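You operate a simulated robot arm through the tools that you are given. There is no shell and no other tool.

Carry out the task below with a simulated robot arm. There is one attempt and no reset: what you move stays moved.

TASK
Dust the low extinguisher and hang the tag with its gauge's word on the month board.
Fine: open the blue strap first and shut it again after; use the blue cloth and put it back in its place; the tag with the gauge's word goes on the peg. Where these are worked on the way, their far stop is far enough and under half their travel is too little: blue strap. What is to be rubbed or washed off counts as gone when no trace of it is left.

Only the result counts: the job must be done as asked and must still hold three seconds after the hand-in. Knocking over, shifting, dropping, spilling or breaking anything else fails it. Flat cloth is picked up by pressing the open fingertips on it (5 to 10 N) and closing them slowly along it; thin cloth reads only 2 to 8 mm in the jaws.

THE ROBOT
A 7-joint arm with a two-finger parallel gripper, fixed in place. Base frame: the origin is at the foot of the arm, x ahead of it, y to its left, z up. Lengths are in m, angles in degrees, forces in N, time in s.
Its first joint turns from -132.0 to 132.0 degrees. Payload 3.91 kg.
Tool frame: the origin (TCP) lies between the finger pads and is the grasp point; the fingertips stand 0.03 m ahead of it; z points along the fingers, y is the line along which they close. The gripper opens to 0.11 m. The fingers are 0.02 m wide and 0.01 m thick; the gripper's body (0.048 by 0.112 m) begins 0.055 m behind the TCP.
Orientation is told as [roll, pitch, yaw] about the base's x, y, z axes, in that order, counted from this pose: with the fingers straight down and closing along the base's y, the tool's x points along the base's -x, its y along +y and its z along -z.

THE INTERFACE
- The arm moves only by the tool play_rows. Its argument "increments" is a list of rows, each an object (a shift or turn left out is 0, a gripper value left out holds the last) with "turn": the turn, a rotation vector about the base's x, y, z in degrees, a list of three; "delta_pos": the shift along the base's x, y, z in m, a list of three; "grip": the gripper command, from -1 (fully open) to 1 (shut), values between in proportion. In form: [{"turn": [wx, wy, wz], "delta_pos": [x, y, z], "grip": grip}, ...]. A call has 1 to 20 rows; each row is the pose to reach, as a shift and turn from the pose commanded when the call began. A row lasts 0.2 s, in which the tool goes at most 0.05 m and 8.6 degrees; a call with a longer step from one row to the next is refused whole, and so is a gripper value outside its range. A pose out of reach is approached as far as the arm can. The call stops where the force on the tool passes 80 N (or 10 N more than at its start, if that is more) or the arm is blocked; 0.2 s more then pass. The fingers move at their own pace (about 0.108 m/s each) and stop on an object; they squeeze with about 21 N. The grip force told is the motor's: it shows also when the fingers shut on nothing. Time passes only in rows, and 0.2 s behind the last, so rows that repeat a pose let the fingers close. The reply holds the time, the measured pose of the TCP, the force on the tool along the base axes, the opening and the grip force, in the units named above and with some noise, with the torque about the TCP (base axes, N m) and any sound that the robot's microphone picked up.
- Cameras (640 x 400 px; columns grow to the right, rows downward): "scene" is fixed at [0.0648, 0.5045, 1.3569]; the picture's right is [0.12, -0.99, 0.00], its down [-0.66, -0.08, -0.75] and it looks along [0.74, 0.09, -0.66] (base axes); focal length 214 px, centre (320, 200). "wrist" rides on the gripper at [0.072, 0.017, -0.103] in the tool frame; the picture's right is [-0.23, 0.97, 0.00], its down [-0.76, -0.18, -0.62] and it looks along [-0.61, -0.14, 0.78] (tool axes); focal length 222 px, centre (320, 200). There is no depth. A picture from a camera that has moved, and an enlarged one, comes with that camera's place and axes in the base frame and with its lens. The place of the scene camera against the robot may be out by one fixed shift of up to 0.025 m in any direction.
- get_image(camera): a new picture of that camera. The clock stands still meanwhile.
- zoom(camera, box): a new picture of the part [left, top, right, bottom] of that camera's present view, enlarged. The clock stands still meanwhile.
- close_job(): hands the job in; it is judged then, once.

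Places have to be worked out from the pictures, the camera data and where the tool is seen. Open the gripper and draw the arm clear of the work before you hand the job in, unless the task says otherwise.

The tools are called after "Call:" as a command line: name --argument value ..., lists and objects as JSON in quotes. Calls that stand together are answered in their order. play_rows: Moves the arm, as the interface text tells. Its arguments: {"type":"object","properties":{"increments":{"type":"array","items":{"type":"object","properties":{"turn":{"type":"array","items":{"type":"number"}},"delta_pos":{"type":"array","items":{"type":"number"}},"grip":{"type":"number"}}}}},"required":["increments"]} The other tools are called the same way: get_image (camera) takes a picture; zoom (camera, box) takes an enlarged picture of a part of a camera's view; close_job () hands the job in.

At the start:

```text
time_s: 0.0
tcp_pos: [0.6422, 0.376, 1.1986]
ee_rot: [0.0, 0.0, 0.0]
force: [0.8, -1.2, -0.8]
wrist_torque: [0.02, 0.0, 0.0]
opening: 0.1098
grip_force: 0.0
```

scene: 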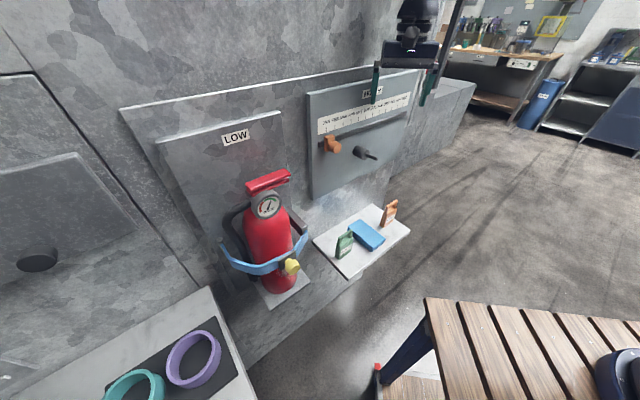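
wrist: 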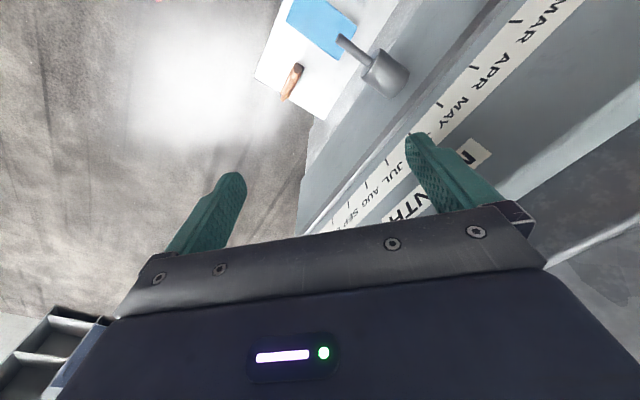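

The scene shows a red extinguisher under a LOW sign with a blue strap, a shelf with a blue cloth and two tags, and a month board with a slider and a peg. I zoom in on those areas first.

Call:
zoom --camera "scene" --box '[200, 150, 330, 310]'

Call:
zoom --camera "scene" --box '[300, 180, 430, 290]'

Call:
zoom --camera "scene" --box '[295, 70, 435, 200]'

Call:
zoom --camera "scene" --box '[240, 180, 300, 230]'

```text
2.50 times, centred on (265, 230) of scene
camera zoom: at [0.0648, 0.5045, 1.3569], right [0.12, -0.99, 0.0], down [-0.66, -0.08, -0.75], along [0.74, 0.09, -0.66], focal length 536 px, centre (458, 125)
```

zoom: 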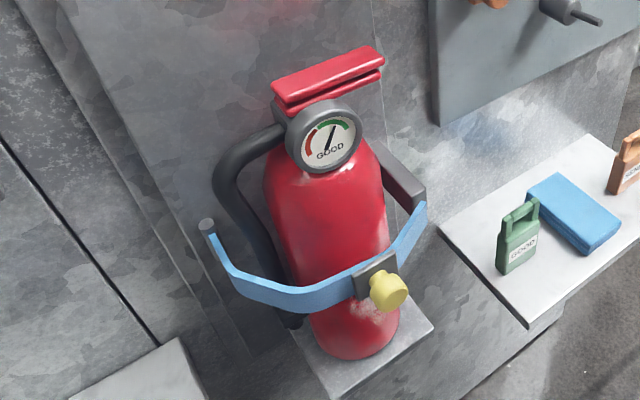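

```text
3.64 times, centred on (365, 235) of scene
camera zoom: at [0.0648, 0.5045, 1.3569], right [0.12, -0.99, 0.0], down [-0.66, -0.08, -0.75], along [0.74, 0.09, -0.66], focal length 780 px, centre (156, 73)
```

zoom: 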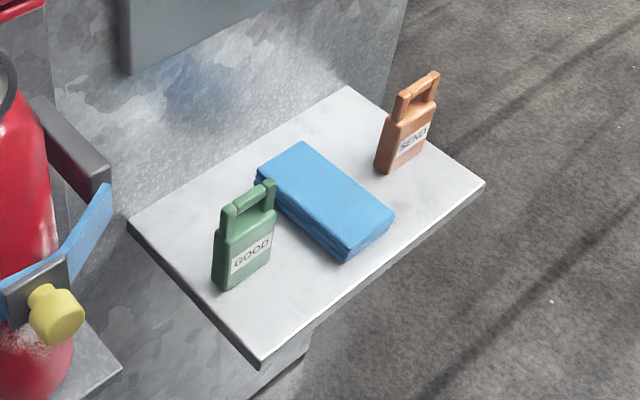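

```text
3.08 times, centred on (365, 135) of scene
camera zoom: at [0.0648, 0.5045, 1.3569], right [0.12, -0.99, 0.0], down [-0.66, -0.08, -0.75], along [0.74, 0.09, -0.66], focal length 660 px, centre (182, 400)
```

zoom: 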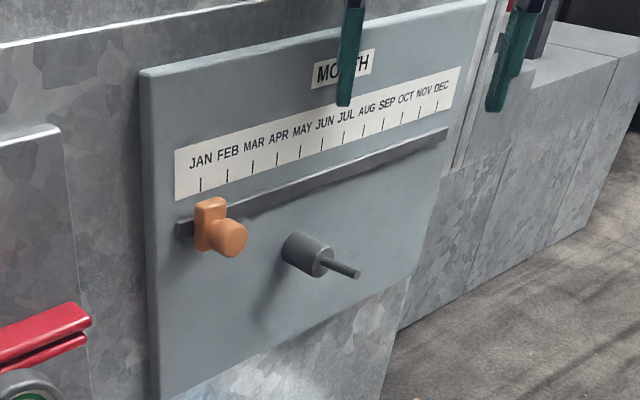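

```text
8.00 times, centred on (270, 205) of scene
camera zoom: at [0.0648, 0.5045, 1.3569], right [0.12, -0.99, 0.0], down [-0.66, -0.08, -0.75], along [0.74, 0.09, -0.66], focal length 1716 px, centre (720, 160)
```

zoom: 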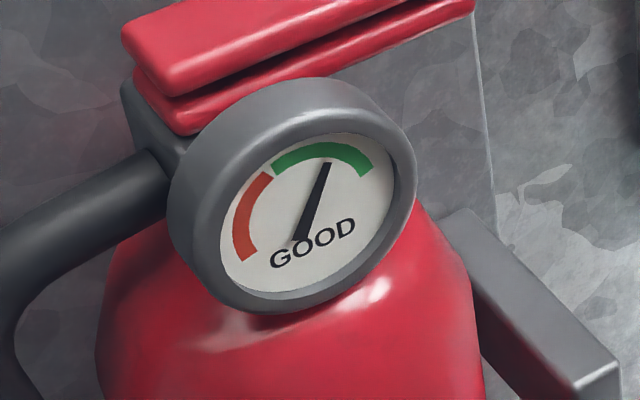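

The gauge word is GOOD, so the green GOOD tag is the one to hang. Triangulating between the two cameras puts the peg tip at about (0.585, 0.41, 1.056), and the wall runs along (1,-1) facing the robot. I turn the gripper 45° and draw back to view the extinguisher.

Call:
play_rows --increments '[{"delta_pos": [-0.03, 0.01, 0.0], "turn": [0, 0, 5.5]}, {"delta_pos": [-0.06, 0.02, 0.0], "turn": [0, 0, 11]}, {"delta_pos": [-0.09, 0.03, 0.0], "turn": [0, 0, 17]}, {"delta_pos": [-0.12, 0.04, 0.0], "turn": [0, 0, 23]}, {"delta_pos": [-0.15, 0.05, 0.0], "turn": [0, 0, 29]}, {"delta_pos": [-0.18, 0.06, 0.0], "turn": [0, 0, 35]}, {"delta_pos": [-0.21, 0.07, 0.0], "turn": [0, 0, 40]}, {"delta_pos": [-0.24, 0.074, 0.0], "turn": [0, 0, 45]}, {"delta_pos": [-0.24, 0.074, 0.0], "turn": [0, 0, 45]}]'

Call:
get_image --camera "wrist"

Call:
get_image --camera "scene"

```text
time_s: 2.0
tcp_pos: [0.4009, 0.4503, 1.1993]
ee_rot: [-0.1, -0.1, 45.1]
force: [-0.2, 0.7, -0.2]
wrist_torque: [-0.01, 0.02, -0.02]
opening: 0.1102
grip_force: 0.0
```

```text
taken
camera wrist: at [0.3375, 0.412, 1.3022], right [-0.53, 0.85, 0.0], down [0.66, 0.41, 0.62], along [0.53, 0.33, -0.78], focal length 222 px, centre (320, 200)
```

wrist: 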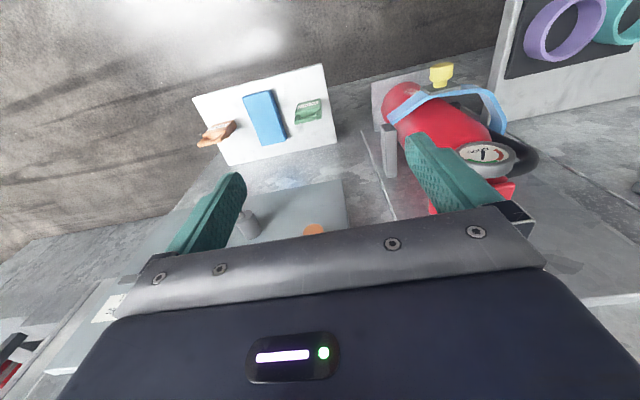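

```text
taken
```

scene: 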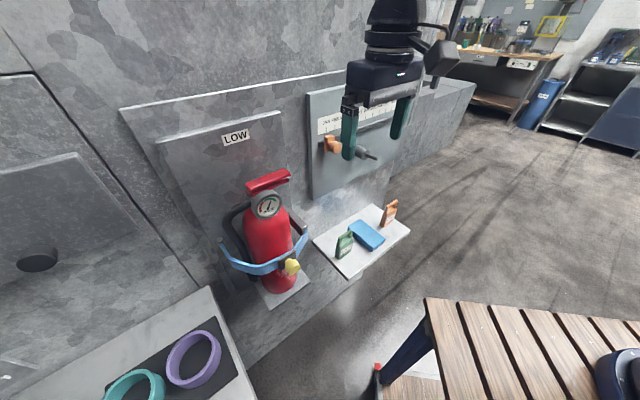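

The wrist view shows the extinguisher, strap and shelf upside-down. I zoom in to find the features.

Call:
zoom --camera "wrist" --box '[340, 40, 560, 220]'

Call:
zoom --camera "wrist" --box '[180, 60, 350, 170]'

Call:
zoom --camera "wrist" --box '[220, 160, 360, 260]'

```text
2.22 times, centred on (450, 130) of wrist
camera zoom: at [0.3375, 0.412, 1.3022], right [-0.53, 0.85, 0.0], down [0.66, 0.41, 0.62], along [0.53, 0.33, -0.78], focal length 494 px, centre (31, 356)
```

zoom: 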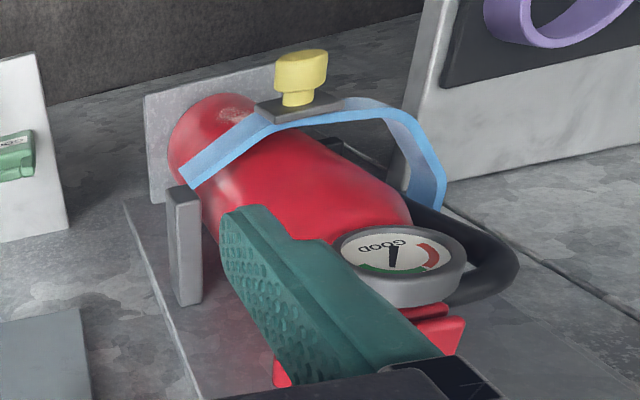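

```text
3.64 times, centred on (265, 115) of wrist
camera zoom: at [0.3375, 0.412, 1.3022], right [-0.53, 0.85, 0.0], down [0.66, 0.41, 0.62], along [0.53, 0.33, -0.78], focal length 808 px, centre (520, 509)
```

zoom: 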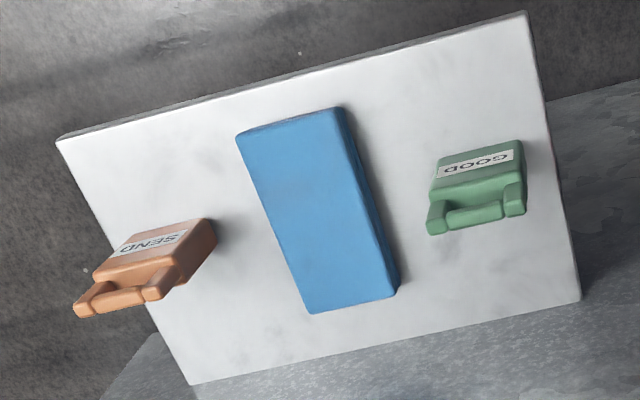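

```text
4.00 times, centred on (290, 210) of wrist
camera zoom: at [0.3375, 0.412, 1.3022], right [-0.53, 0.85, 0.0], down [0.66, 0.41, 0.62], along [0.53, 0.33, -0.78], focal length 888 px, centre (440, 160)
```

zoom: 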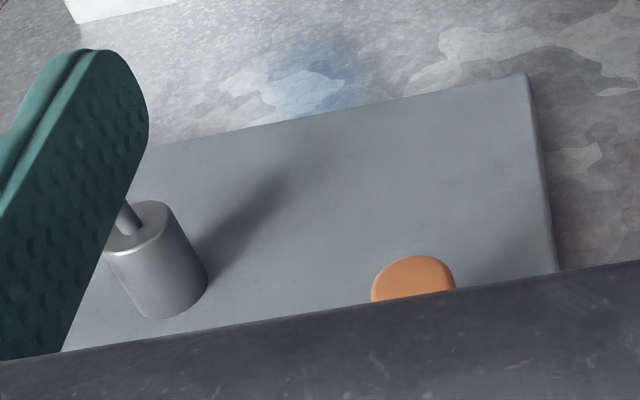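

Triangulating the knob gives about n≈0.62, w≈0.21, z≈0.95 in wall coordinates, where n points into the wall and w points left along it. The scene camera's offset is visible in that result, so I tilt the tool 45° to get a frontal wrist view and improve it.

Call:
play_rows --increments '[{"delta_pos": [-0.03, -0.006, -0.0], "turn": [0, 0, 0]}, {"delta_pos": [-0.06, -0.012, -0.03], "turn": [5, -5, 0]}, {"delta_pos": [-0.09, -0.018, -0.06], "turn": [10, -10, 0]}, {"delta_pos": [-0.12, -0.024, -0.09], "turn": [15, -15, 0]}, {"delta_pos": [-0.15, -0.033, -0.12], "turn": [20, -20, 0]}, {"delta_pos": [-0.154, -0.033, -0.16], "turn": [25, -25, 0]}, {"delta_pos": [-0.154, -0.033, -0.2], "turn": [30, -30, 0]}, {"delta_pos": [-0.154, -0.033, -0.2], "turn": [31.8, -31.8, 0]}, {"delta_pos": [-0.154, -0.033, -0.2], "turn": [31.8, -31.8, 0]}]'

Call:
get_image --camera "wrist"

Call:
get_image --camera "scene"

```text
time_s: 4.0
tcp_pos: [0.2473, 0.4168, 0.9985]
ee_rot: [0.0, -45.0, 44.9]
force: [-0.3, 0.8, 0.9]
wrist_torque: [-0.01, -0.02, 0.0]
opening: 0.1102
grip_force: 0.2
```

```text
taken
camera wrist: at [0.1471, 0.3417, 1.0207], right [-0.58, 0.8, 0.16], down [0.2, -0.06, 0.98], along [0.79, 0.59, -0.12], focal length 222 px, centre (320, 200)
```

wrist: 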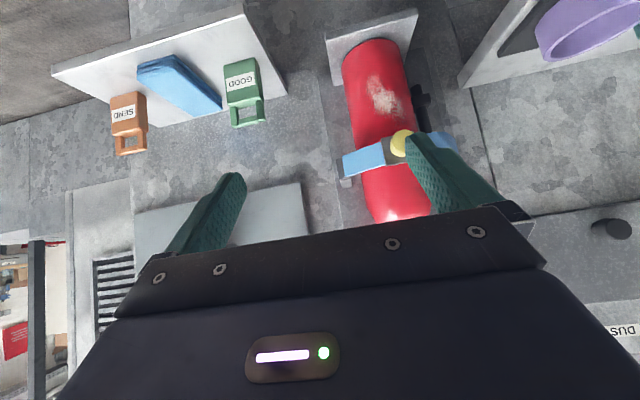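

```text
taken
```

scene: 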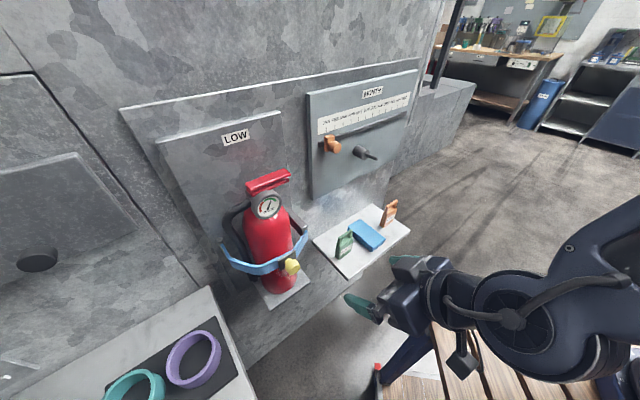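

This frontal view shows the dust patch on the lower front of the extinguisher, just below the strap. I zoom in to measure.

Call:
zoom --camera "wrist" --box '[310, 0, 490, 230]'

Call:
zoom --camera "wrist" --box '[40, 0, 300, 170]'

Call:
zoom --camera "scene" --box '[205, 160, 325, 305]'

Call:
zoom --camera "scene" --box '[300, 80, 420, 200]'

```text
1.74 times, centred on (400, 115) of wrist
camera zoom: at [0.1471, 0.3417, 1.0207], right [-0.58, 0.8, 0.16], down [0.2, -0.06, 0.98], along [0.79, 0.59, -0.12], focal length 386 px, centre (181, 348)
```

zoom: 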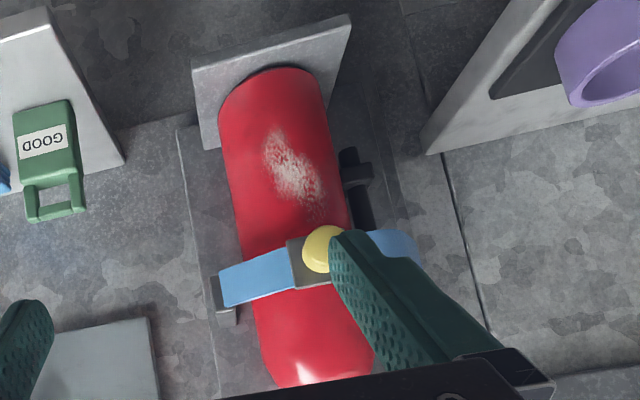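

```text
2.35 times, centred on (170, 85) of wrist
camera zoom: at [0.1471, 0.3417, 1.0207], right [-0.58, 0.8, 0.16], down [0.2, -0.06, 0.98], along [0.79, 0.59, -0.12], focal length 523 px, centre (673, 471)
```

zoom: 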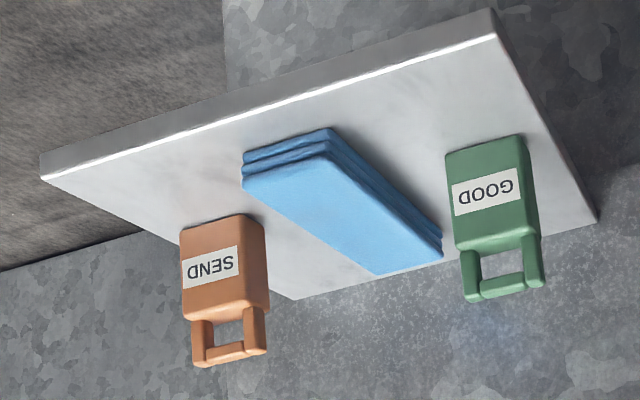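

```text
2.76 times, centred on (265, 232) of scene
camera zoom: at [0.0648, 0.5045, 1.3569], right [0.12, -0.99, 0.0], down [-0.66, -0.08, -0.75], along [0.74, 0.09, -0.66], focal length 592 px, centre (472, 110)
```

zoom: 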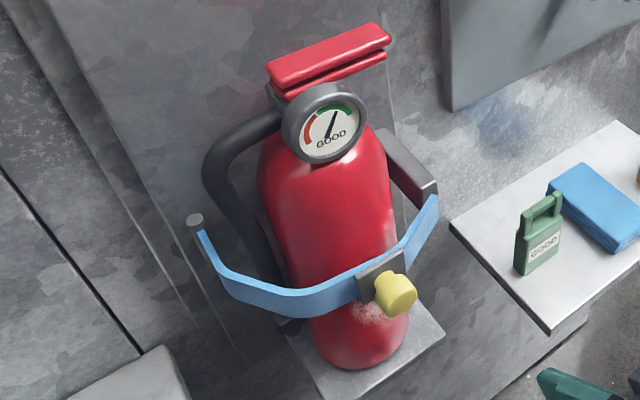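

```text
3.33 times, centred on (360, 140) of scene
camera zoom: at [0.0648, 0.5045, 1.3569], right [0.12, -0.99, 0.0], down [-0.66, -0.08, -0.75], along [0.74, 0.09, -0.66], focal length 715 px, centre (187, 400)
```

zoom: 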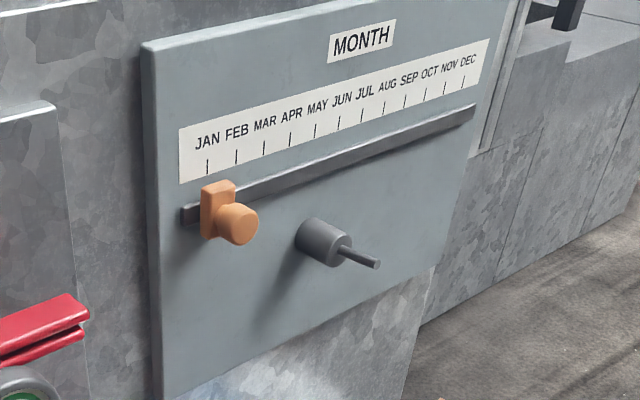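

The knob's outer face comes out at n≈0.619, w≈0.210, z≈0.936 from two wrist views. The strap's hinge is on the left at about n≈0.735, w≈0.315. I bring the tool back to vertical in front of the knob and check from there.

Call:
play_rows --increments '[{"delta_pos": [-0.004, 0.014, 0.007], "turn": [-5, 5, 0]}, {"delta_pos": [-0.008, 0.028, 0.014], "turn": [-10, 10, 0]}, {"delta_pos": [-0.012, 0.042, 0.021], "turn": [-15, 15, 0]}, {"delta_pos": [-0.016, 0.056, 0.028], "turn": [-20, 20, 0]}, {"delta_pos": [-0.02, 0.07, 0.035], "turn": [-25, 25, 0]}, {"delta_pos": [-0.024, 0.084, 0.042], "turn": [-30, 30, 0]}, {"delta_pos": [-0.028, 0.0994, 0.0515], "turn": [-31.8, 31.8, 0]}, {"delta_pos": [-0.028, 0.0994, 0.0515], "turn": [-31.8, 31.8, 0]}]'

Call:
get_image --camera "wrist"

Call:
get_image --camera "scene"

```text
time_s: 5.8
tcp_pos: [0.2205, 0.516, 1.0509]
ee_rot: [0.0, 0.1, 45.2]
force: [0.0, 0.3, 0.0]
wrist_torque: [0.0, -0.03, 0.03]
opening: 0.1099
grip_force: 0.1
```

```text
taken
camera wrist: at [0.1559, 0.4783, 1.1545], right [-0.53, 0.85, 0.0], down [0.66, 0.41, 0.62], along [0.53, 0.33, -0.78], focal length 222 px, centre (320, 200)
```

wrist: 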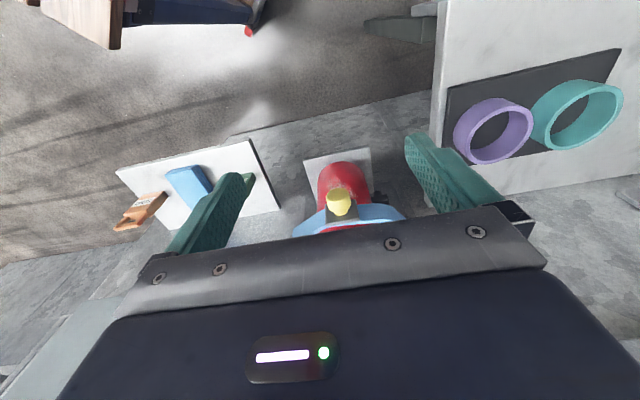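

```text
taken
```

scene: 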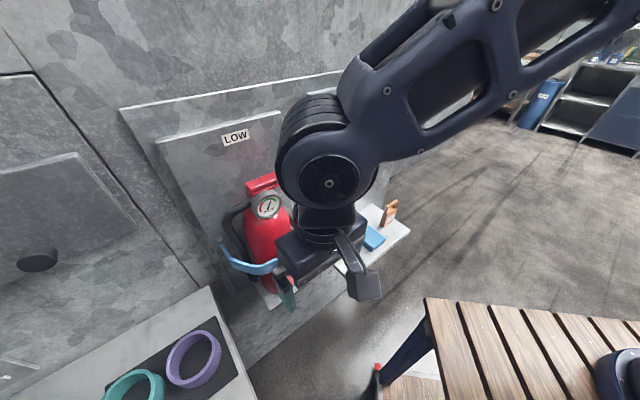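

Call:
zoom --camera "wrist" --box '[270, 130, 430, 240]'

```text
3.64 times, centred on (350, 185) of wrist
camera zoom: at [0.1559, 0.4783, 1.1545], right [-0.53, 0.85, 0.0], down [0.66, 0.41, 0.62], along [0.53, 0.33, -0.78], focal length 808 px, centre (211, 254)
```

zoom: 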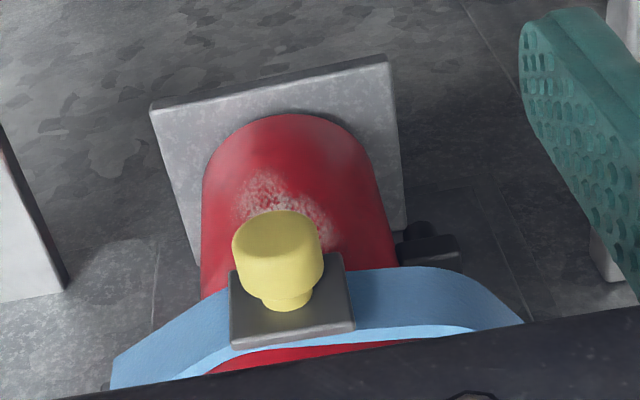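

The closer view confirms the knob head at w≈0.211, z≈0.934, with its neck meeting the plate at n≈0.643. I move over it with open fingers and lower around it.

Call:
play_rows --increments '[{"delta_pos": [0.025, 0.0256, 0.0]}, {"delta_pos": [0.05, 0.0513, 0.0]}, {"delta_pos": [0.0747, 0.0769, 0.0]}, {"delta_pos": [0.0747, 0.0769, -0.03]}, {"delta_pos": [0.0747, 0.0769, -0.06]}, {"delta_pos": [0.0747, 0.0769, -0.09]}, {"delta_pos": [0.0747, 0.0769, -0.114]}, {"delta_pos": [0.0747, 0.0769, -0.114]}]'

Call:
get_image --camera "wrist"

Call:
get_image --camera "scene"

```text
time_s: 7.6
tcp_pos: [0.2933, 0.5931, 0.935]
ee_rot: [0.0, 0.0, 45.0]
force: [0.7, -0.1, -0.8]
wrist_torque: [0.01, -0.01, -0.03]
opening: 0.1098
grip_force: 0.1
```

```text
taken
camera wrist: at [0.23, 0.5554, 1.0393], right [-0.53, 0.85, 0.0], down [0.66, 0.41, 0.62], along [0.53, 0.33, -0.78], focal length 222 px, centre (320, 200)
```

wrist: 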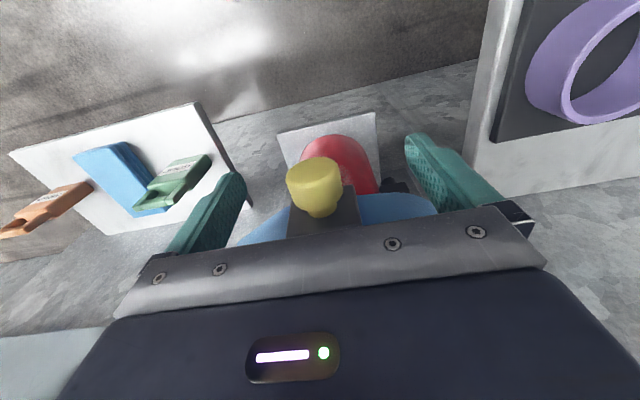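

```text
taken
```

scene: 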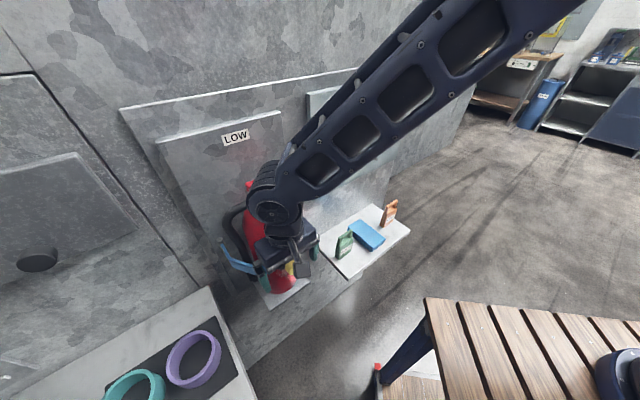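

The knob sits between the fingers, so I close the gripper on it.

Call:
play_rows --increments '[{"grip": 0.0}, {"grip": 0.2}, {"grip": 0.4}, {"grip": 0.6}, {"grip": 0.8}, {"grip": 0.8}]'

Call:
get_image --camera "wrist"

```text
time_s: 9.0
tcp_pos: [0.2933, 0.5928, 0.9358]
ee_rot: [-0.1, -0.1, 45.1]
force: [1.6, -3.8, -2.4]
wrist_torque: [-0.02, -0.05, -0.09]
opening: 0.0292
grip_force: 44.8
```

```text
taken
camera wrist: at [0.2302, 0.5552, 1.0394], right [-0.53, 0.85, 0.0], down [0.66, 0.41, 0.62], along [0.53, 0.33, -0.78], focal length 222 px, centre (320, 200)
```

wrist: 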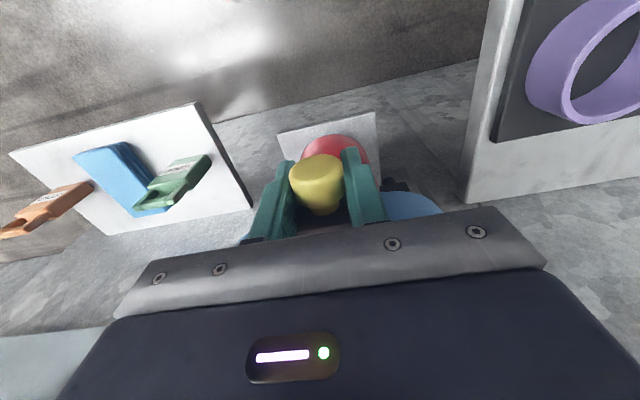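

The knob is gripped at 29 mm. I swing it a few degrees about the estimated hinge and watch the forces.

Call:
play_rows --increments '[{"delta_pos": [-0.0039, 0.0002, 0.0], "turn": [0, 0, -1.5]}, {"delta_pos": [-0.0078, 0.0004, 0.0], "turn": [0, 0, -3]}, {"delta_pos": [-0.0117, 0.0008, 0.0], "turn": [0, 0, -4.5]}, {"delta_pos": [-0.0156, 0.0012, 0.0], "turn": [0, 0, -6]}, {"delta_pos": [-0.0195, 0.0018, 0.0], "turn": [0, 0, -7.5]}, {"delta_pos": [-0.0234, 0.0024, 0.0], "turn": [0, 0, -9]}, {"delta_pos": [-0.0234, 0.0024, 0.0], "turn": [0, 0, -9]}]'

Call:
get_image --camera "wrist"

Call:
get_image --camera "scene"

```text
time_s: 10.6
tcp_pos: [0.2707, 0.5989, 0.9359]
ee_rot: [0.0, -0.1, 35.9]
force: [21.5, 59.0, -20.5]
wrist_torque: [0.16, -0.14, -0.17]
opening: 0.0289
grip_force: 45.1
```

```text
taken
camera wrist: at [0.203, 0.5705, 1.0394], right [-0.39, 0.92, 0.0], down [0.72, 0.3, 0.62], along [0.57, 0.24, -0.78], focal length 222 px, centre (320, 200)
```

wrist: 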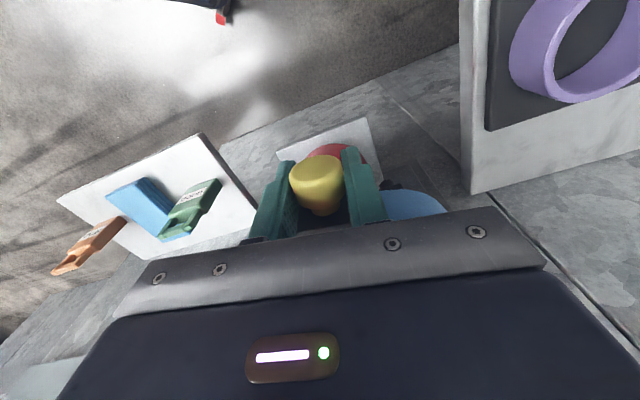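

```text
taken
```

scene: 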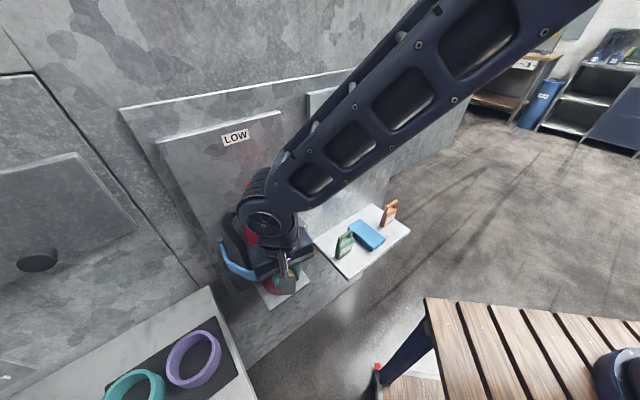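

The pull toward +y is 59 N, so the true arc curves more than I assumed and the hinge lies nearer n≈0.75, w≈0.297. I ease the command toward +y to relieve the load.

Call:
play_rows --increments '[{"delta_pos": [0.0005, 0.0025, -0.0005]}, {"delta_pos": [0.001, 0.0045, -0.001]}, {"delta_pos": [0.001, 0.0045, -0.001]}]'

```text
time_s: 11.4
tcp_pos: [0.2691, 0.5989, 0.9352]
ee_rot: [-0.1, 0.1, 36.1]
force: [-0.9, -6.3, 30.3]
wrist_torque: [-0.4, 0.26, -0.15]
opening: 0.0288
grip_force: 45.0
```

The load has dropped. Refitting gives the hinge at about base (0.319, 0.750) with radius 0.159. I continue along that arc by 9°.

Call:
play_rows --increments '[{"delta_pos": [-0.0039, 0.0014, 0.0004], "turn": [0, 0, -1.5]}, {"delta_pos": [-0.0078, 0.0028, 0.0006], "turn": [0, 0, -3]}, {"delta_pos": [-0.0117, 0.0044, 0.0006], "turn": [0, 0, -4.5]}, {"delta_pos": [-0.0155, 0.0061, 0.0006], "turn": [0, 0, -6]}, {"delta_pos": [-0.0193, 0.0079, 0.0006], "turn": [0, 0, -7.5]}, {"delta_pos": [-0.023, 0.0097, 0.0006], "turn": [0, 0, -9]}, {"delta_pos": [-0.023, 0.0097, 0.0006], "turn": [0, 0, -9]}]'

```text
time_s: 13.0
tcp_pos: [0.2481, 0.6098, 0.9359]
ee_rot: [0.1, 0.0, 27.0]
force: [-16.9, -30.5, 19.8]
wrist_torque: [-0.13, 0.01, 0.35]
opening: 0.0289
grip_force: 45.3
```

There is a 35 N load directed outward, so the commanded path is about 1–2 mm too tight. I continue with a slightly larger radius.

Call:
play_rows --increments '[{"delta_pos": [-0.0006, -0.0012, -0.0004], "turn": [0, 0, 0]}, {"delta_pos": [-0.0045, 0.0005, -0.0004], "turn": [0, 0, -1.5]}, {"delta_pos": [-0.0082, 0.0022, -0.0004], "turn": [0, 0, -3]}, {"delta_pos": [-0.0117, 0.0044, -0.0004], "turn": [0, 0, -4.5]}, {"delta_pos": [-0.0151, 0.0066, -0.0004], "turn": [0, 0, -6]}, {"delta_pos": [-0.0184, 0.009, -0.0004], "turn": [0, 0, -7.5]}, {"delta_pos": [-0.0217, 0.0114, -0.0004], "turn": [0, 0, -9]}, {"delta_pos": [-0.0217, 0.0114, -0.0004], "turn": [0, 0, -9]}]'

Call:
get_image --camera "wrist"

```text
time_s: 14.8
tcp_pos: [0.2274, 0.6214, 0.9359]
ee_rot: [0.0, 0.0, 18.0]
force: [-5.1, 1.2, 20.7]
wrist_torque: [0.06, 0.01, 0.81]
opening: 0.0291
grip_force: 44.6
```

```text
taken
camera wrist: at [0.1523, 0.6159, 1.0392], right [-0.08, 1.0, 0.0], down [0.78, 0.07, 0.62], along [0.62, 0.05, -0.78], focal length 222 px, centre (320, 200)
```

wrist: 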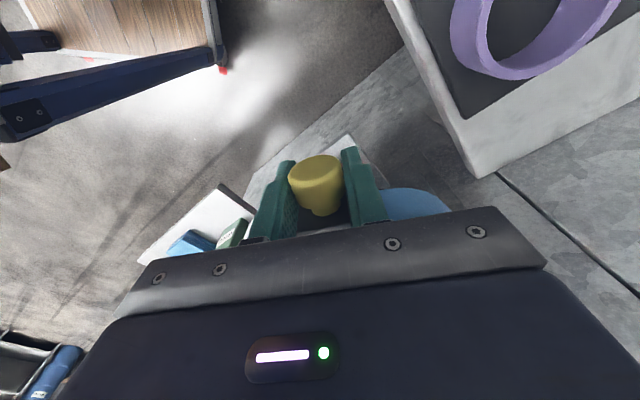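

The loads are low now. The rings and tray on the left may lie near the strap's path, so I check their height before going further.

Call:
zoom --camera "wrist" --box '[380, 0, 640, 180]'

Call:
zoom --camera "scene" --box '[90, 220, 310, 400]'

```text
2.22 times, centred on (510, 90) of wrist
camera zoom: at [0.1523, 0.6159, 1.0392], right [-0.08, 1.0, 0.0], down [0.78, 0.07, 0.62], along [0.62, 0.05, -0.78], focal length 494 px, centre (-102, 444)
```

zoom: 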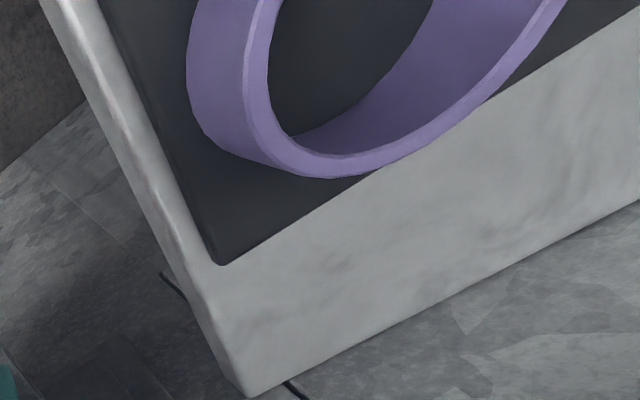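

```text
2.22 times, centred on (200, 310) of scene
camera zoom: at [0.0648, 0.5045, 1.3569], right [0.12, -0.99, 0.0], down [-0.66, -0.08, -0.75], along [0.74, 0.09, -0.66], focal length 477 px, centre (587, -44)
```

zoom: 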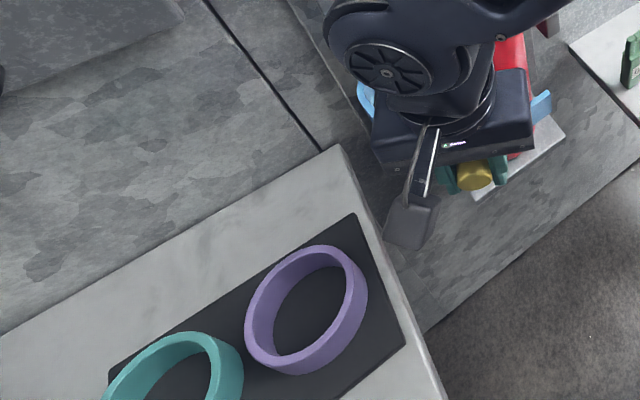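

The tray top is at z≈0.795 with rings up to about 0.84, well below my fingertips at 0.905, so the swing is clear. I continue another 18°.

Call:
play_rows --increments '[{"delta_pos": [-0.0032, 0.0026, 0.0003], "turn": [0, 0, -1.5]}, {"delta_pos": [-0.0063, 0.0052, 0.0004], "turn": [0, 0, -3]}, {"delta_pos": [-0.0124, 0.0108, 0.0004], "turn": [0, 0, -6]}, {"delta_pos": [-0.0181, 0.0166, 0.0004], "turn": [0, 0, -9]}, {"delta_pos": [-0.0235, 0.0227, 0.0004], "turn": [0, 0, -12]}, {"delta_pos": [-0.0286, 0.0291, 0.0004], "turn": [0, 0, -15]}, {"delta_pos": [-0.0334, 0.0358, 0.0004], "turn": [0, 0, -18]}, {"delta_pos": [-0.0334, 0.0358, 0.0004], "turn": [0, 0, -18]}]'

```text
time_s: 16.6
tcp_pos: [0.1909, 0.656, 0.9357]
ee_rot: [-0.2, -0.1, 0.1]
force: [-40.3, -27.9, 8.2]
wrist_torque: [-0.13, 0.18, 0.63]
opening: 0.0295
grip_force: 45.0
```

The outward load and residual twist fit a hinge farther back, at about base (0.327, 0.769) with R≈0.1785 and the strap open about 40°. I correct the yaw and follow the refined arc.

Call:
play_rows --increments '[{"delta_pos": [-0.002, -0.0011, 0.0], "turn": [0, 0, 3]}, {"delta_pos": [-0.004, 0.001, 0.0], "turn": [0, 0, 4.5]}, {"delta_pos": [-0.009, 0.0053, 0.0], "turn": [0, 0, 2.4]}, {"delta_pos": [-0.0152, 0.0143, 0.0], "turn": [0, 0, -1.1]}, {"delta_pos": [-0.0209, 0.0236, 0.0], "turn": [0, 0, -4.6]}, {"delta_pos": [-0.0259, 0.0332, 0.0], "turn": [0, 0, -8.1]}, {"delta_pos": [-0.0259, 0.0332, 0.0], "turn": [0, 0, -8.1]}]'

Call:
get_image --camera "scene"

Call:
get_image --camera "wrist"

```text
time_s: 18.2
tcp_pos: [0.1694, 0.6927, 0.9358]
ee_rot: [0.1, 0.0, -8.2]
force: [13.8, 7.1, -11.1]
wrist_torque: [0.01, -0.08, -0.01]
opening: 0.0293
grip_force: 45.1
```

```text
taken
```

scene: 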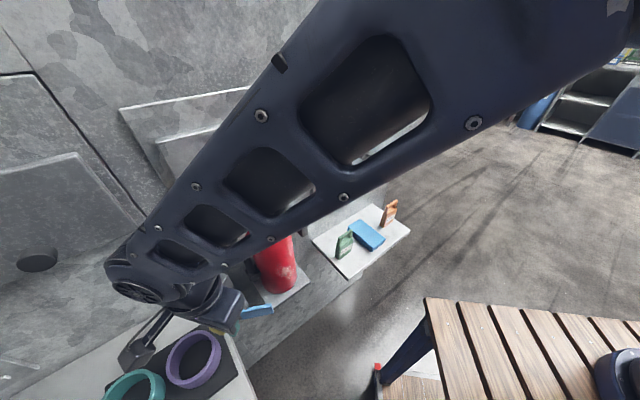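

```text
taken
camera wrist: at [0.0995, 0.7189, 1.0391], right [0.36, 0.93, 0.0], down [0.73, -0.28, 0.62], along [0.58, -0.23, -0.78], focal length 222 px, centre (320, 200)
```

wrist: 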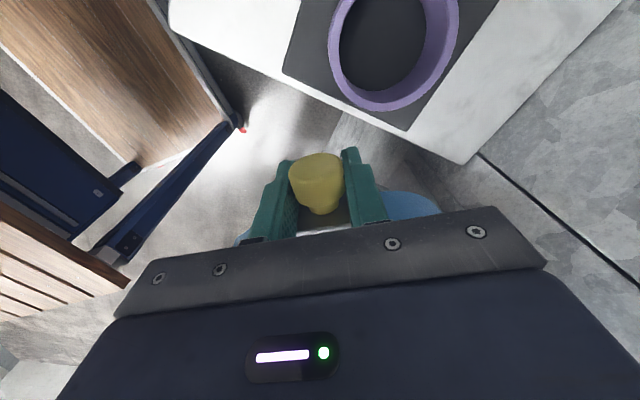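

The load is small and the strap is open about 53°. I continue along the arc.

Call:
play_rows --increments '[{"delta_pos": [-0.0029, 0.0104, 0.0], "turn": [0, 0, -3.2]}, {"delta_pos": [-0.0065, 0.0204, 0.0], "turn": [0, 0, -6.7]}, {"delta_pos": [-0.0096, 0.0306, 0.0], "turn": [0, 0, -10.2]}, {"delta_pos": [-0.0122, 0.041, 0.0], "turn": [0, 0, -13.7]}, {"delta_pos": [-0.0141, 0.0515, 0.0], "turn": [0, 0, -17.2]}, {"delta_pos": [-0.0141, 0.0515, 0.0], "turn": [0, 0, -17.2]}]'

Call:
get_image --camera "wrist"

```text
time_s: 19.6
tcp_pos: [0.1542, 0.7432, 0.9361]
ee_rot: [0.0, 0.1, -25.3]
force: [9.0, -1.7, -1.1]
wrist_torque: [0.0, -0.03, -0.51]
opening: 0.0289
grip_force: 45.0
```

```text
taken
camera wrist: at [0.0954, 0.7894, 1.0392], right [0.62, 0.78, 0.0], down [0.61, -0.49, 0.62], along [0.49, -0.39, -0.78], focal length 222 px, centre (320, 200)
```

wrist: 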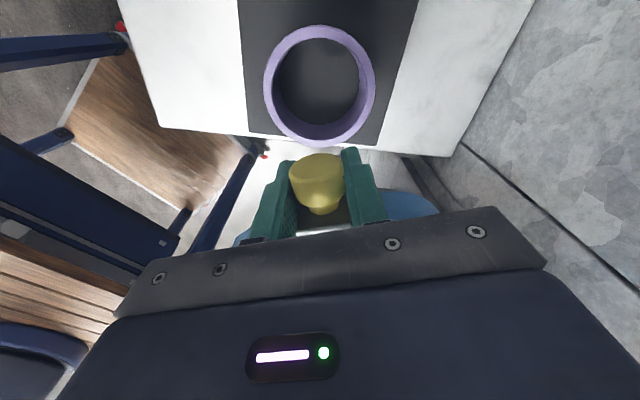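

The readings are clean at about 70° open. I swing a further 17° toward its stop.

Call:
play_rows --increments '[{"delta_pos": [-0.0008, 0.0101, 0.0], "turn": [0, 0, -4.0]}, {"delta_pos": [-0.0013, 0.0208, 0.0], "turn": [0, 0, -7.5]}, {"delta_pos": [-0.0012, 0.0315, 0.0], "turn": [0, 0, -11.0]}, {"delta_pos": [-0.0005, 0.0422, 0.0], "turn": [0, 0, -14.5]}, {"delta_pos": [0.0009, 0.0528, 0.0], "turn": [0, 0, -18.0]}, {"delta_pos": [0.0009, 0.0528, 0.0], "turn": [0, 0, -18.0]}]'

Call:
get_image --camera "wrist"

Call:
get_image --camera "scene"

```text
time_s: 20.5
tcp_pos: [0.1525, 0.7661, 0.9373]
ee_rot: [-0.9, -0.5, -36.6]
force: [-0.9, -50.0, 23.7]
wrist_torque: [-0.7, -0.15, 0.16]
opening: 0.0292
grip_force: 45.4
stopped in row 4: the force on the tool passed its limit at 101 N (the readings are from after the stop); the commanded pose is now the measured one
```

```text
taken
camera wrist: at [0.1035, 0.8261, 1.0379], right [0.76, 0.65, -0.01], down [0.51, -0.58, 0.63], along [0.4, -0.49, -0.77], focal length 222 px, centre (320, 200)
```

wrist: 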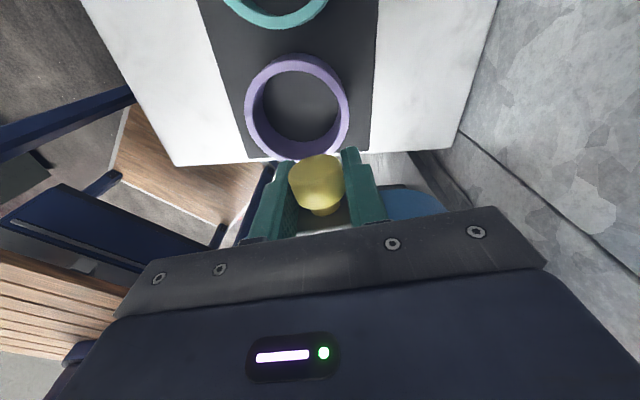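

```text
taken
```

scene: 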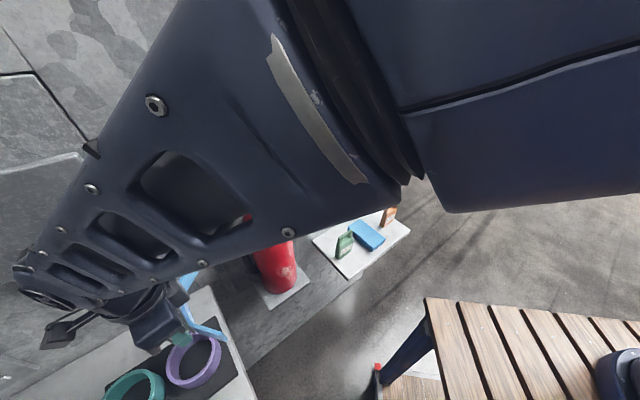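

The strap reached its far stop at about 78°. I back off a few millimetres to unload, then release and lift away.

Call:
play_rows --increments '[{"delta_pos": [-0.0002, -0.0025, -0.001], "turn": [0.5, 0.3, 0.8]}, {"delta_pos": [-0.0002, -0.004, -0.001], "turn": [0.7, 0.5, 1.5]}, {"delta_pos": [-0.0002, -0.004, -0.001], "turn": [0.7, 0.5, 1.5]}]'

```text
time_s: 21.3
tcp_pos: [0.1521, 0.7657, 0.9351]
ee_rot: [-0.3, 0.5, -35.0]
force: [0.1, -10.1, 35.1]
wrist_torque: [0.17, 0.21, 0.14]
opening: 0.029
grip_force: 44.6
```

Call:
play_rows --increments '[{"delta_pos": [0, -0.0005, 0.0008], "grip": 0.2}, {"delta_pos": [0, -0.0005, 0.001], "grip": -0.2}, {"delta_pos": [0, -0.0005, 0.001], "grip": -0.5}, {"delta_pos": [0, -0.0005, 0.001], "grip": -0.5}]'

Call:
get_image --camera "wrist"

```text
time_s: 22.3
tcp_pos: [0.1511, 0.7645, 0.9347]
ee_rot: [-0.6, 0.3, -35.1]
force: [0.3, 0.6, -0.4]
wrist_torque: [-0.03, -0.01, 0.0]
opening: 0.0825
grip_force: 0.1
```

```text
taken
camera wrist: at [0.1025, 0.8215, 1.0376], right [0.75, 0.67, -0.01], down [0.53, -0.58, 0.62], along [0.41, -0.47, -0.78], focal length 222 px, centre (320, 200)
```

wrist: 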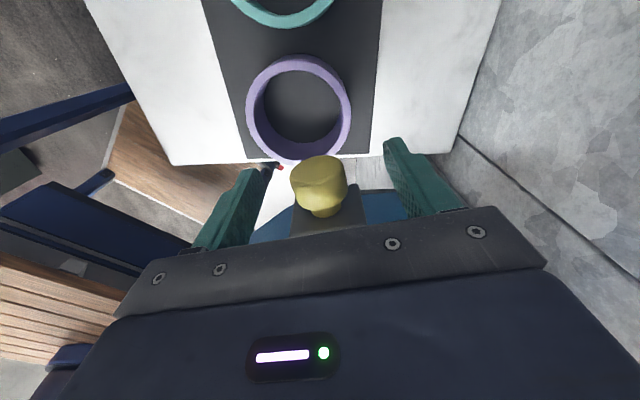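

The strap is open and released. I lift straight up and take a look at it from above.

Call:
play_rows --increments '[{"delta_pos": [0, 0, 0.03]}, {"delta_pos": [0, 0, 0.06], "turn": [0.2, -0.3, 0]}, {"delta_pos": [0, 0, 0.1], "turn": [0.32, -0.59, 0]}, {"delta_pos": [-0.01, -0.02, 0.125], "turn": [0.32, -0.59, 0]}, {"delta_pos": [-0.01, -0.02, 0.125], "turn": [0.32, -0.59, 0]}]'

Call:
get_image --camera "wrist"

Call:
get_image --camera "scene"

```text
time_s: 23.5
tcp_pos: [0.1441, 0.7444, 1.0581]
ee_rot: [0.1, 0.0, -35.1]
force: [0.0, -0.9, 0.3]
wrist_torque: [-0.02, 0.01, 0.03]
opening: 0.0824
grip_force: 0.0
```

```text
taken
camera wrist: at [0.0927, 0.8007, 1.1619], right [0.75, 0.67, 0.0], down [0.52, -0.58, 0.62], along [0.42, -0.46, -0.78], focal length 222 px, centre (320, 200)
```

wrist: 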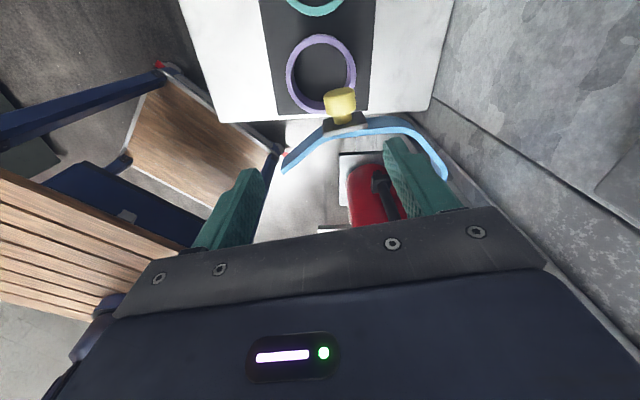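

```text
taken
```

scene: 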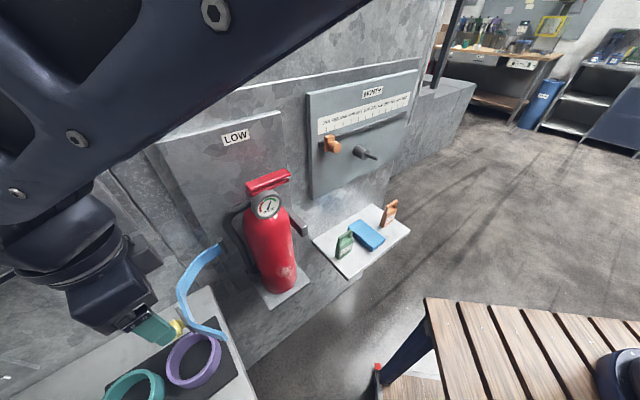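

The strap stands open and the bottle is unobstructed. I yaw back to 45° while moving in front of the bottle.

Call:
play_rows --increments '[{"delta_pos": [0.0, -0.028, 0.0], "turn": [0, 0, 8]}, {"delta_pos": [0.005, -0.057, 0.0], "turn": [0, 0, 16]}, {"delta_pos": [0.015, -0.086, 0.0], "turn": [0, 0, 24]}, {"delta_pos": [0.025, -0.115, 0.0], "turn": [0, 0, 32]}, {"delta_pos": [0.037, -0.144, 0.0], "turn": [0, 0, 40]}, {"delta_pos": [0.05, -0.173, 0.0], "turn": [0, 0, 48]}, {"delta_pos": [0.064, -0.202, 0.0], "turn": [0, 0, 56]}, {"delta_pos": [0.077, -0.231, 0.0], "turn": [0, 0, 64]}, {"delta_pos": [0.09, -0.26, 0.0], "turn": [0, 0, 72]}, {"delta_pos": [0.103, -0.285, 0.0], "turn": [0, 0, 80.1]}, {"delta_pos": [0.103, -0.285, 0.0], "turn": [0, 0, 80.1]}]'

```text
time_s: 25.9
tcp_pos: [0.246, 0.4594, 1.0585]
ee_rot: [0.1, 0.0, 45.1]
force: [-0.2, 0.2, -0.3]
wrist_torque: [0.0, 0.0, 0.02]
opening: 0.0824
grip_force: 0.1
```

Now I tilt 45° for a frontal look at the dust.

Call:
play_rows --increments '[{"delta_pos": [-0.006, -0.006, -0.015], "turn": [5, -5, 0]}, {"delta_pos": [-0.012, -0.012, -0.03], "turn": [10, -10, 0]}, {"delta_pos": [-0.018, -0.018, -0.045], "turn": [15, -15, 0]}, {"delta_pos": [-0.024, -0.024, -0.06], "turn": [20, -20, 0]}, {"delta_pos": [-0.028, -0.028, -0.075], "turn": [25, -25, 0]}, {"delta_pos": [-0.028, -0.028, -0.08], "turn": [30, -30, 0]}, {"delta_pos": [-0.028, -0.028, -0.08], "turn": [31.8, -31.8, 0], "grip": -1}, {"delta_pos": [-0.028, -0.028, -0.08], "turn": [31.8, -31.8, 0], "grip": -1}]'

Call:
get_image --camera "wrist"

Call:
zoom --camera "wrist" --box '[260, 0, 430, 210]'

Call:
zoom --camera "scene" --box '[200, 150, 330, 310]'

```text
time_s: 27.7
tcp_pos: [0.217, 0.432, 0.9808]
ee_rot: [0.3, -45.1, 45.0]
force: [0.5, 0.2, -0.4]
wrist_torque: [0.0, -0.02, -0.02]
opening: 0.1097
grip_force: 0.0
```

```text
taken
camera wrist: at [0.1165, 0.3566, 1.0011], right [-0.58, 0.8, 0.16], down [0.2, -0.06, 0.98], along [0.79, 0.6, -0.12], focal length 222 px, centre (320, 200)
```

wrist: 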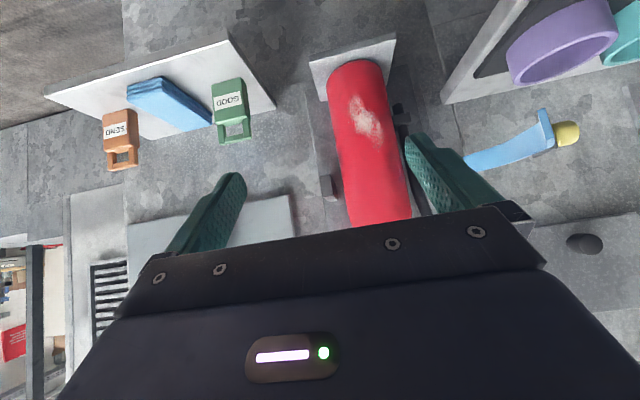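

```text
1.90 times, centred on (345, 105) of wrist
camera zoom: at [0.1165, 0.3566, 1.0011], right [-0.58, 0.8, 0.16], down [0.2, -0.06, 0.98], along [0.79, 0.6, -0.12], focal length 423 px, centre (272, 381)
```

zoom: 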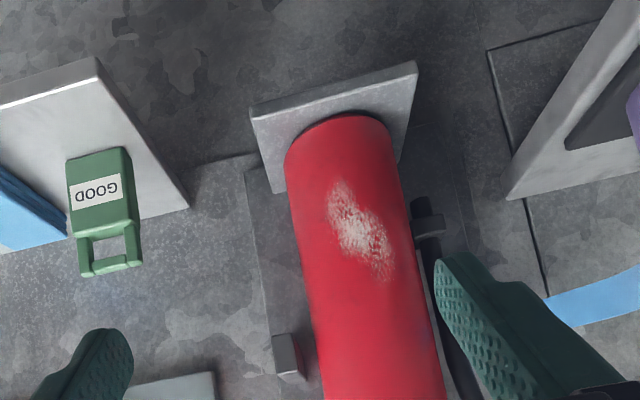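

```text
2.50 times, centred on (265, 230) of scene
camera zoom: at [0.0648, 0.5045, 1.3569], right [0.12, -0.99, 0.0], down [-0.66, -0.08, -0.75], along [0.74, 0.09, -0.66], focal length 536 px, centre (458, 125)
```

zoom: 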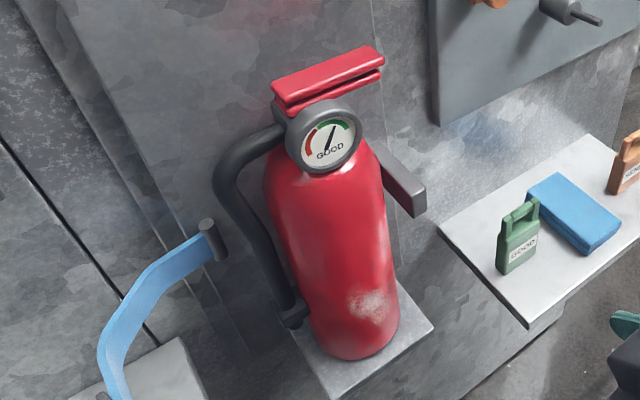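

The dust spans w≈0.186–0.236 and z≈0.805–0.90 on the bottle front. Next is the cloth, centred at about n≈0.686, w≈-0.124, top z≈0.744. Because the peg hangs above it, I approach with the tool tilted 20° and look again first.

Call:
play_rows --increments '[{"delta_pos": [0.03, -0.01, 0.0], "turn": [-2, 2, 0]}, {"delta_pos": [0.06, -0.02, 0.0], "turn": [-4, 4, 0]}, {"delta_pos": [0.09, -0.03, -0.005], "turn": [-6, 6, 0]}, {"delta_pos": [0.12, -0.04, -0.01], "turn": [-8, 8, 0]}, {"delta_pos": [0.15, -0.05, -0.015], "turn": [-10, 10, 0]}, {"delta_pos": [0.18, -0.06, -0.02], "turn": [-12, 12, 0]}, {"delta_pos": [0.21, -0.07, -0.025], "turn": [-14, 14, 0]}, {"delta_pos": [0.24, -0.08, -0.03], "turn": [-16, 16, 0]}, {"delta_pos": [0.27, -0.09, -0.03], "turn": [-17.7, 17.7, 0]}, {"delta_pos": [0.27, -0.09, -0.03], "turn": [-17.7, 17.7, 0]}]'

Call:
get_image --camera "wrist"

Call:
get_image --camera "scene"

```text
time_s: 29.9
tcp_pos: [0.4865, 0.3419, 0.9477]
ee_rot: [0.3, -19.9, 45.0]
force: [0.1, -0.4, 0.3]
wrist_torque: [-0.03, 0.03, 0.02]
opening: 0.11
grip_force: 0.0
```

```text
taken
camera wrist: at [0.4018, 0.2815, 1.0213], right [-0.54, 0.84, 0.08], down [0.48, 0.23, 0.85], along [0.69, 0.49, -0.53], focal length 222 px, centre (320, 200)
```

wrist: 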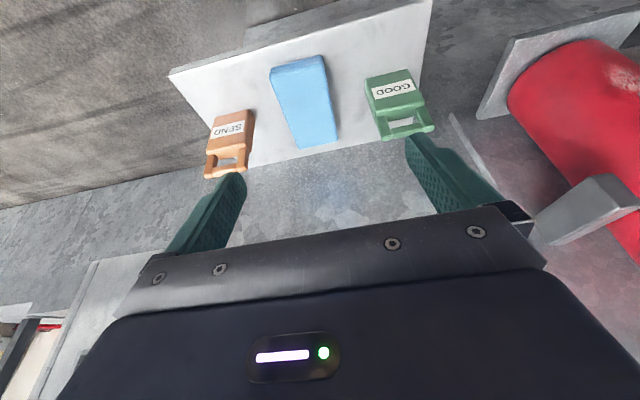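

```text
taken
```

scene: 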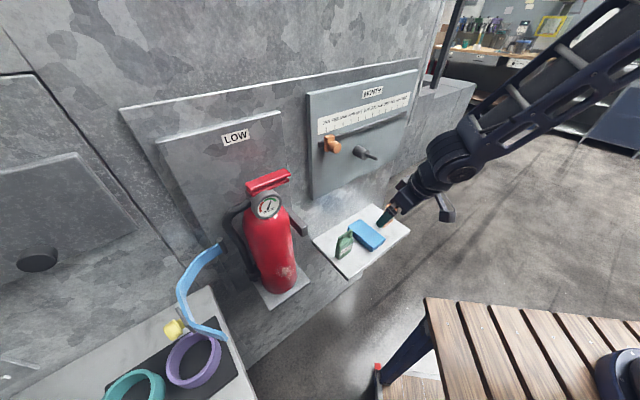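

Call:
zoom --camera "wrist" --box '[160, 0, 450, 190]'

```text
2.11 times, centred on (305, 95) of wrist
camera zoom: at [0.4018, 0.2815, 1.0213], right [-0.54, 0.84, 0.08], down [0.48, 0.23, 0.85], along [0.69, 0.49, -0.53], focal length 468 px, centre (352, 421)
```

zoom: 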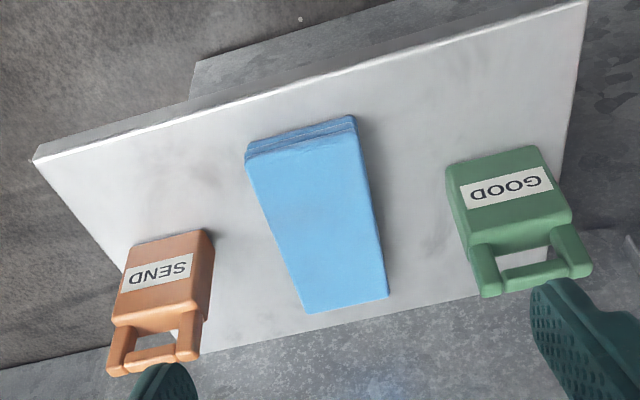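

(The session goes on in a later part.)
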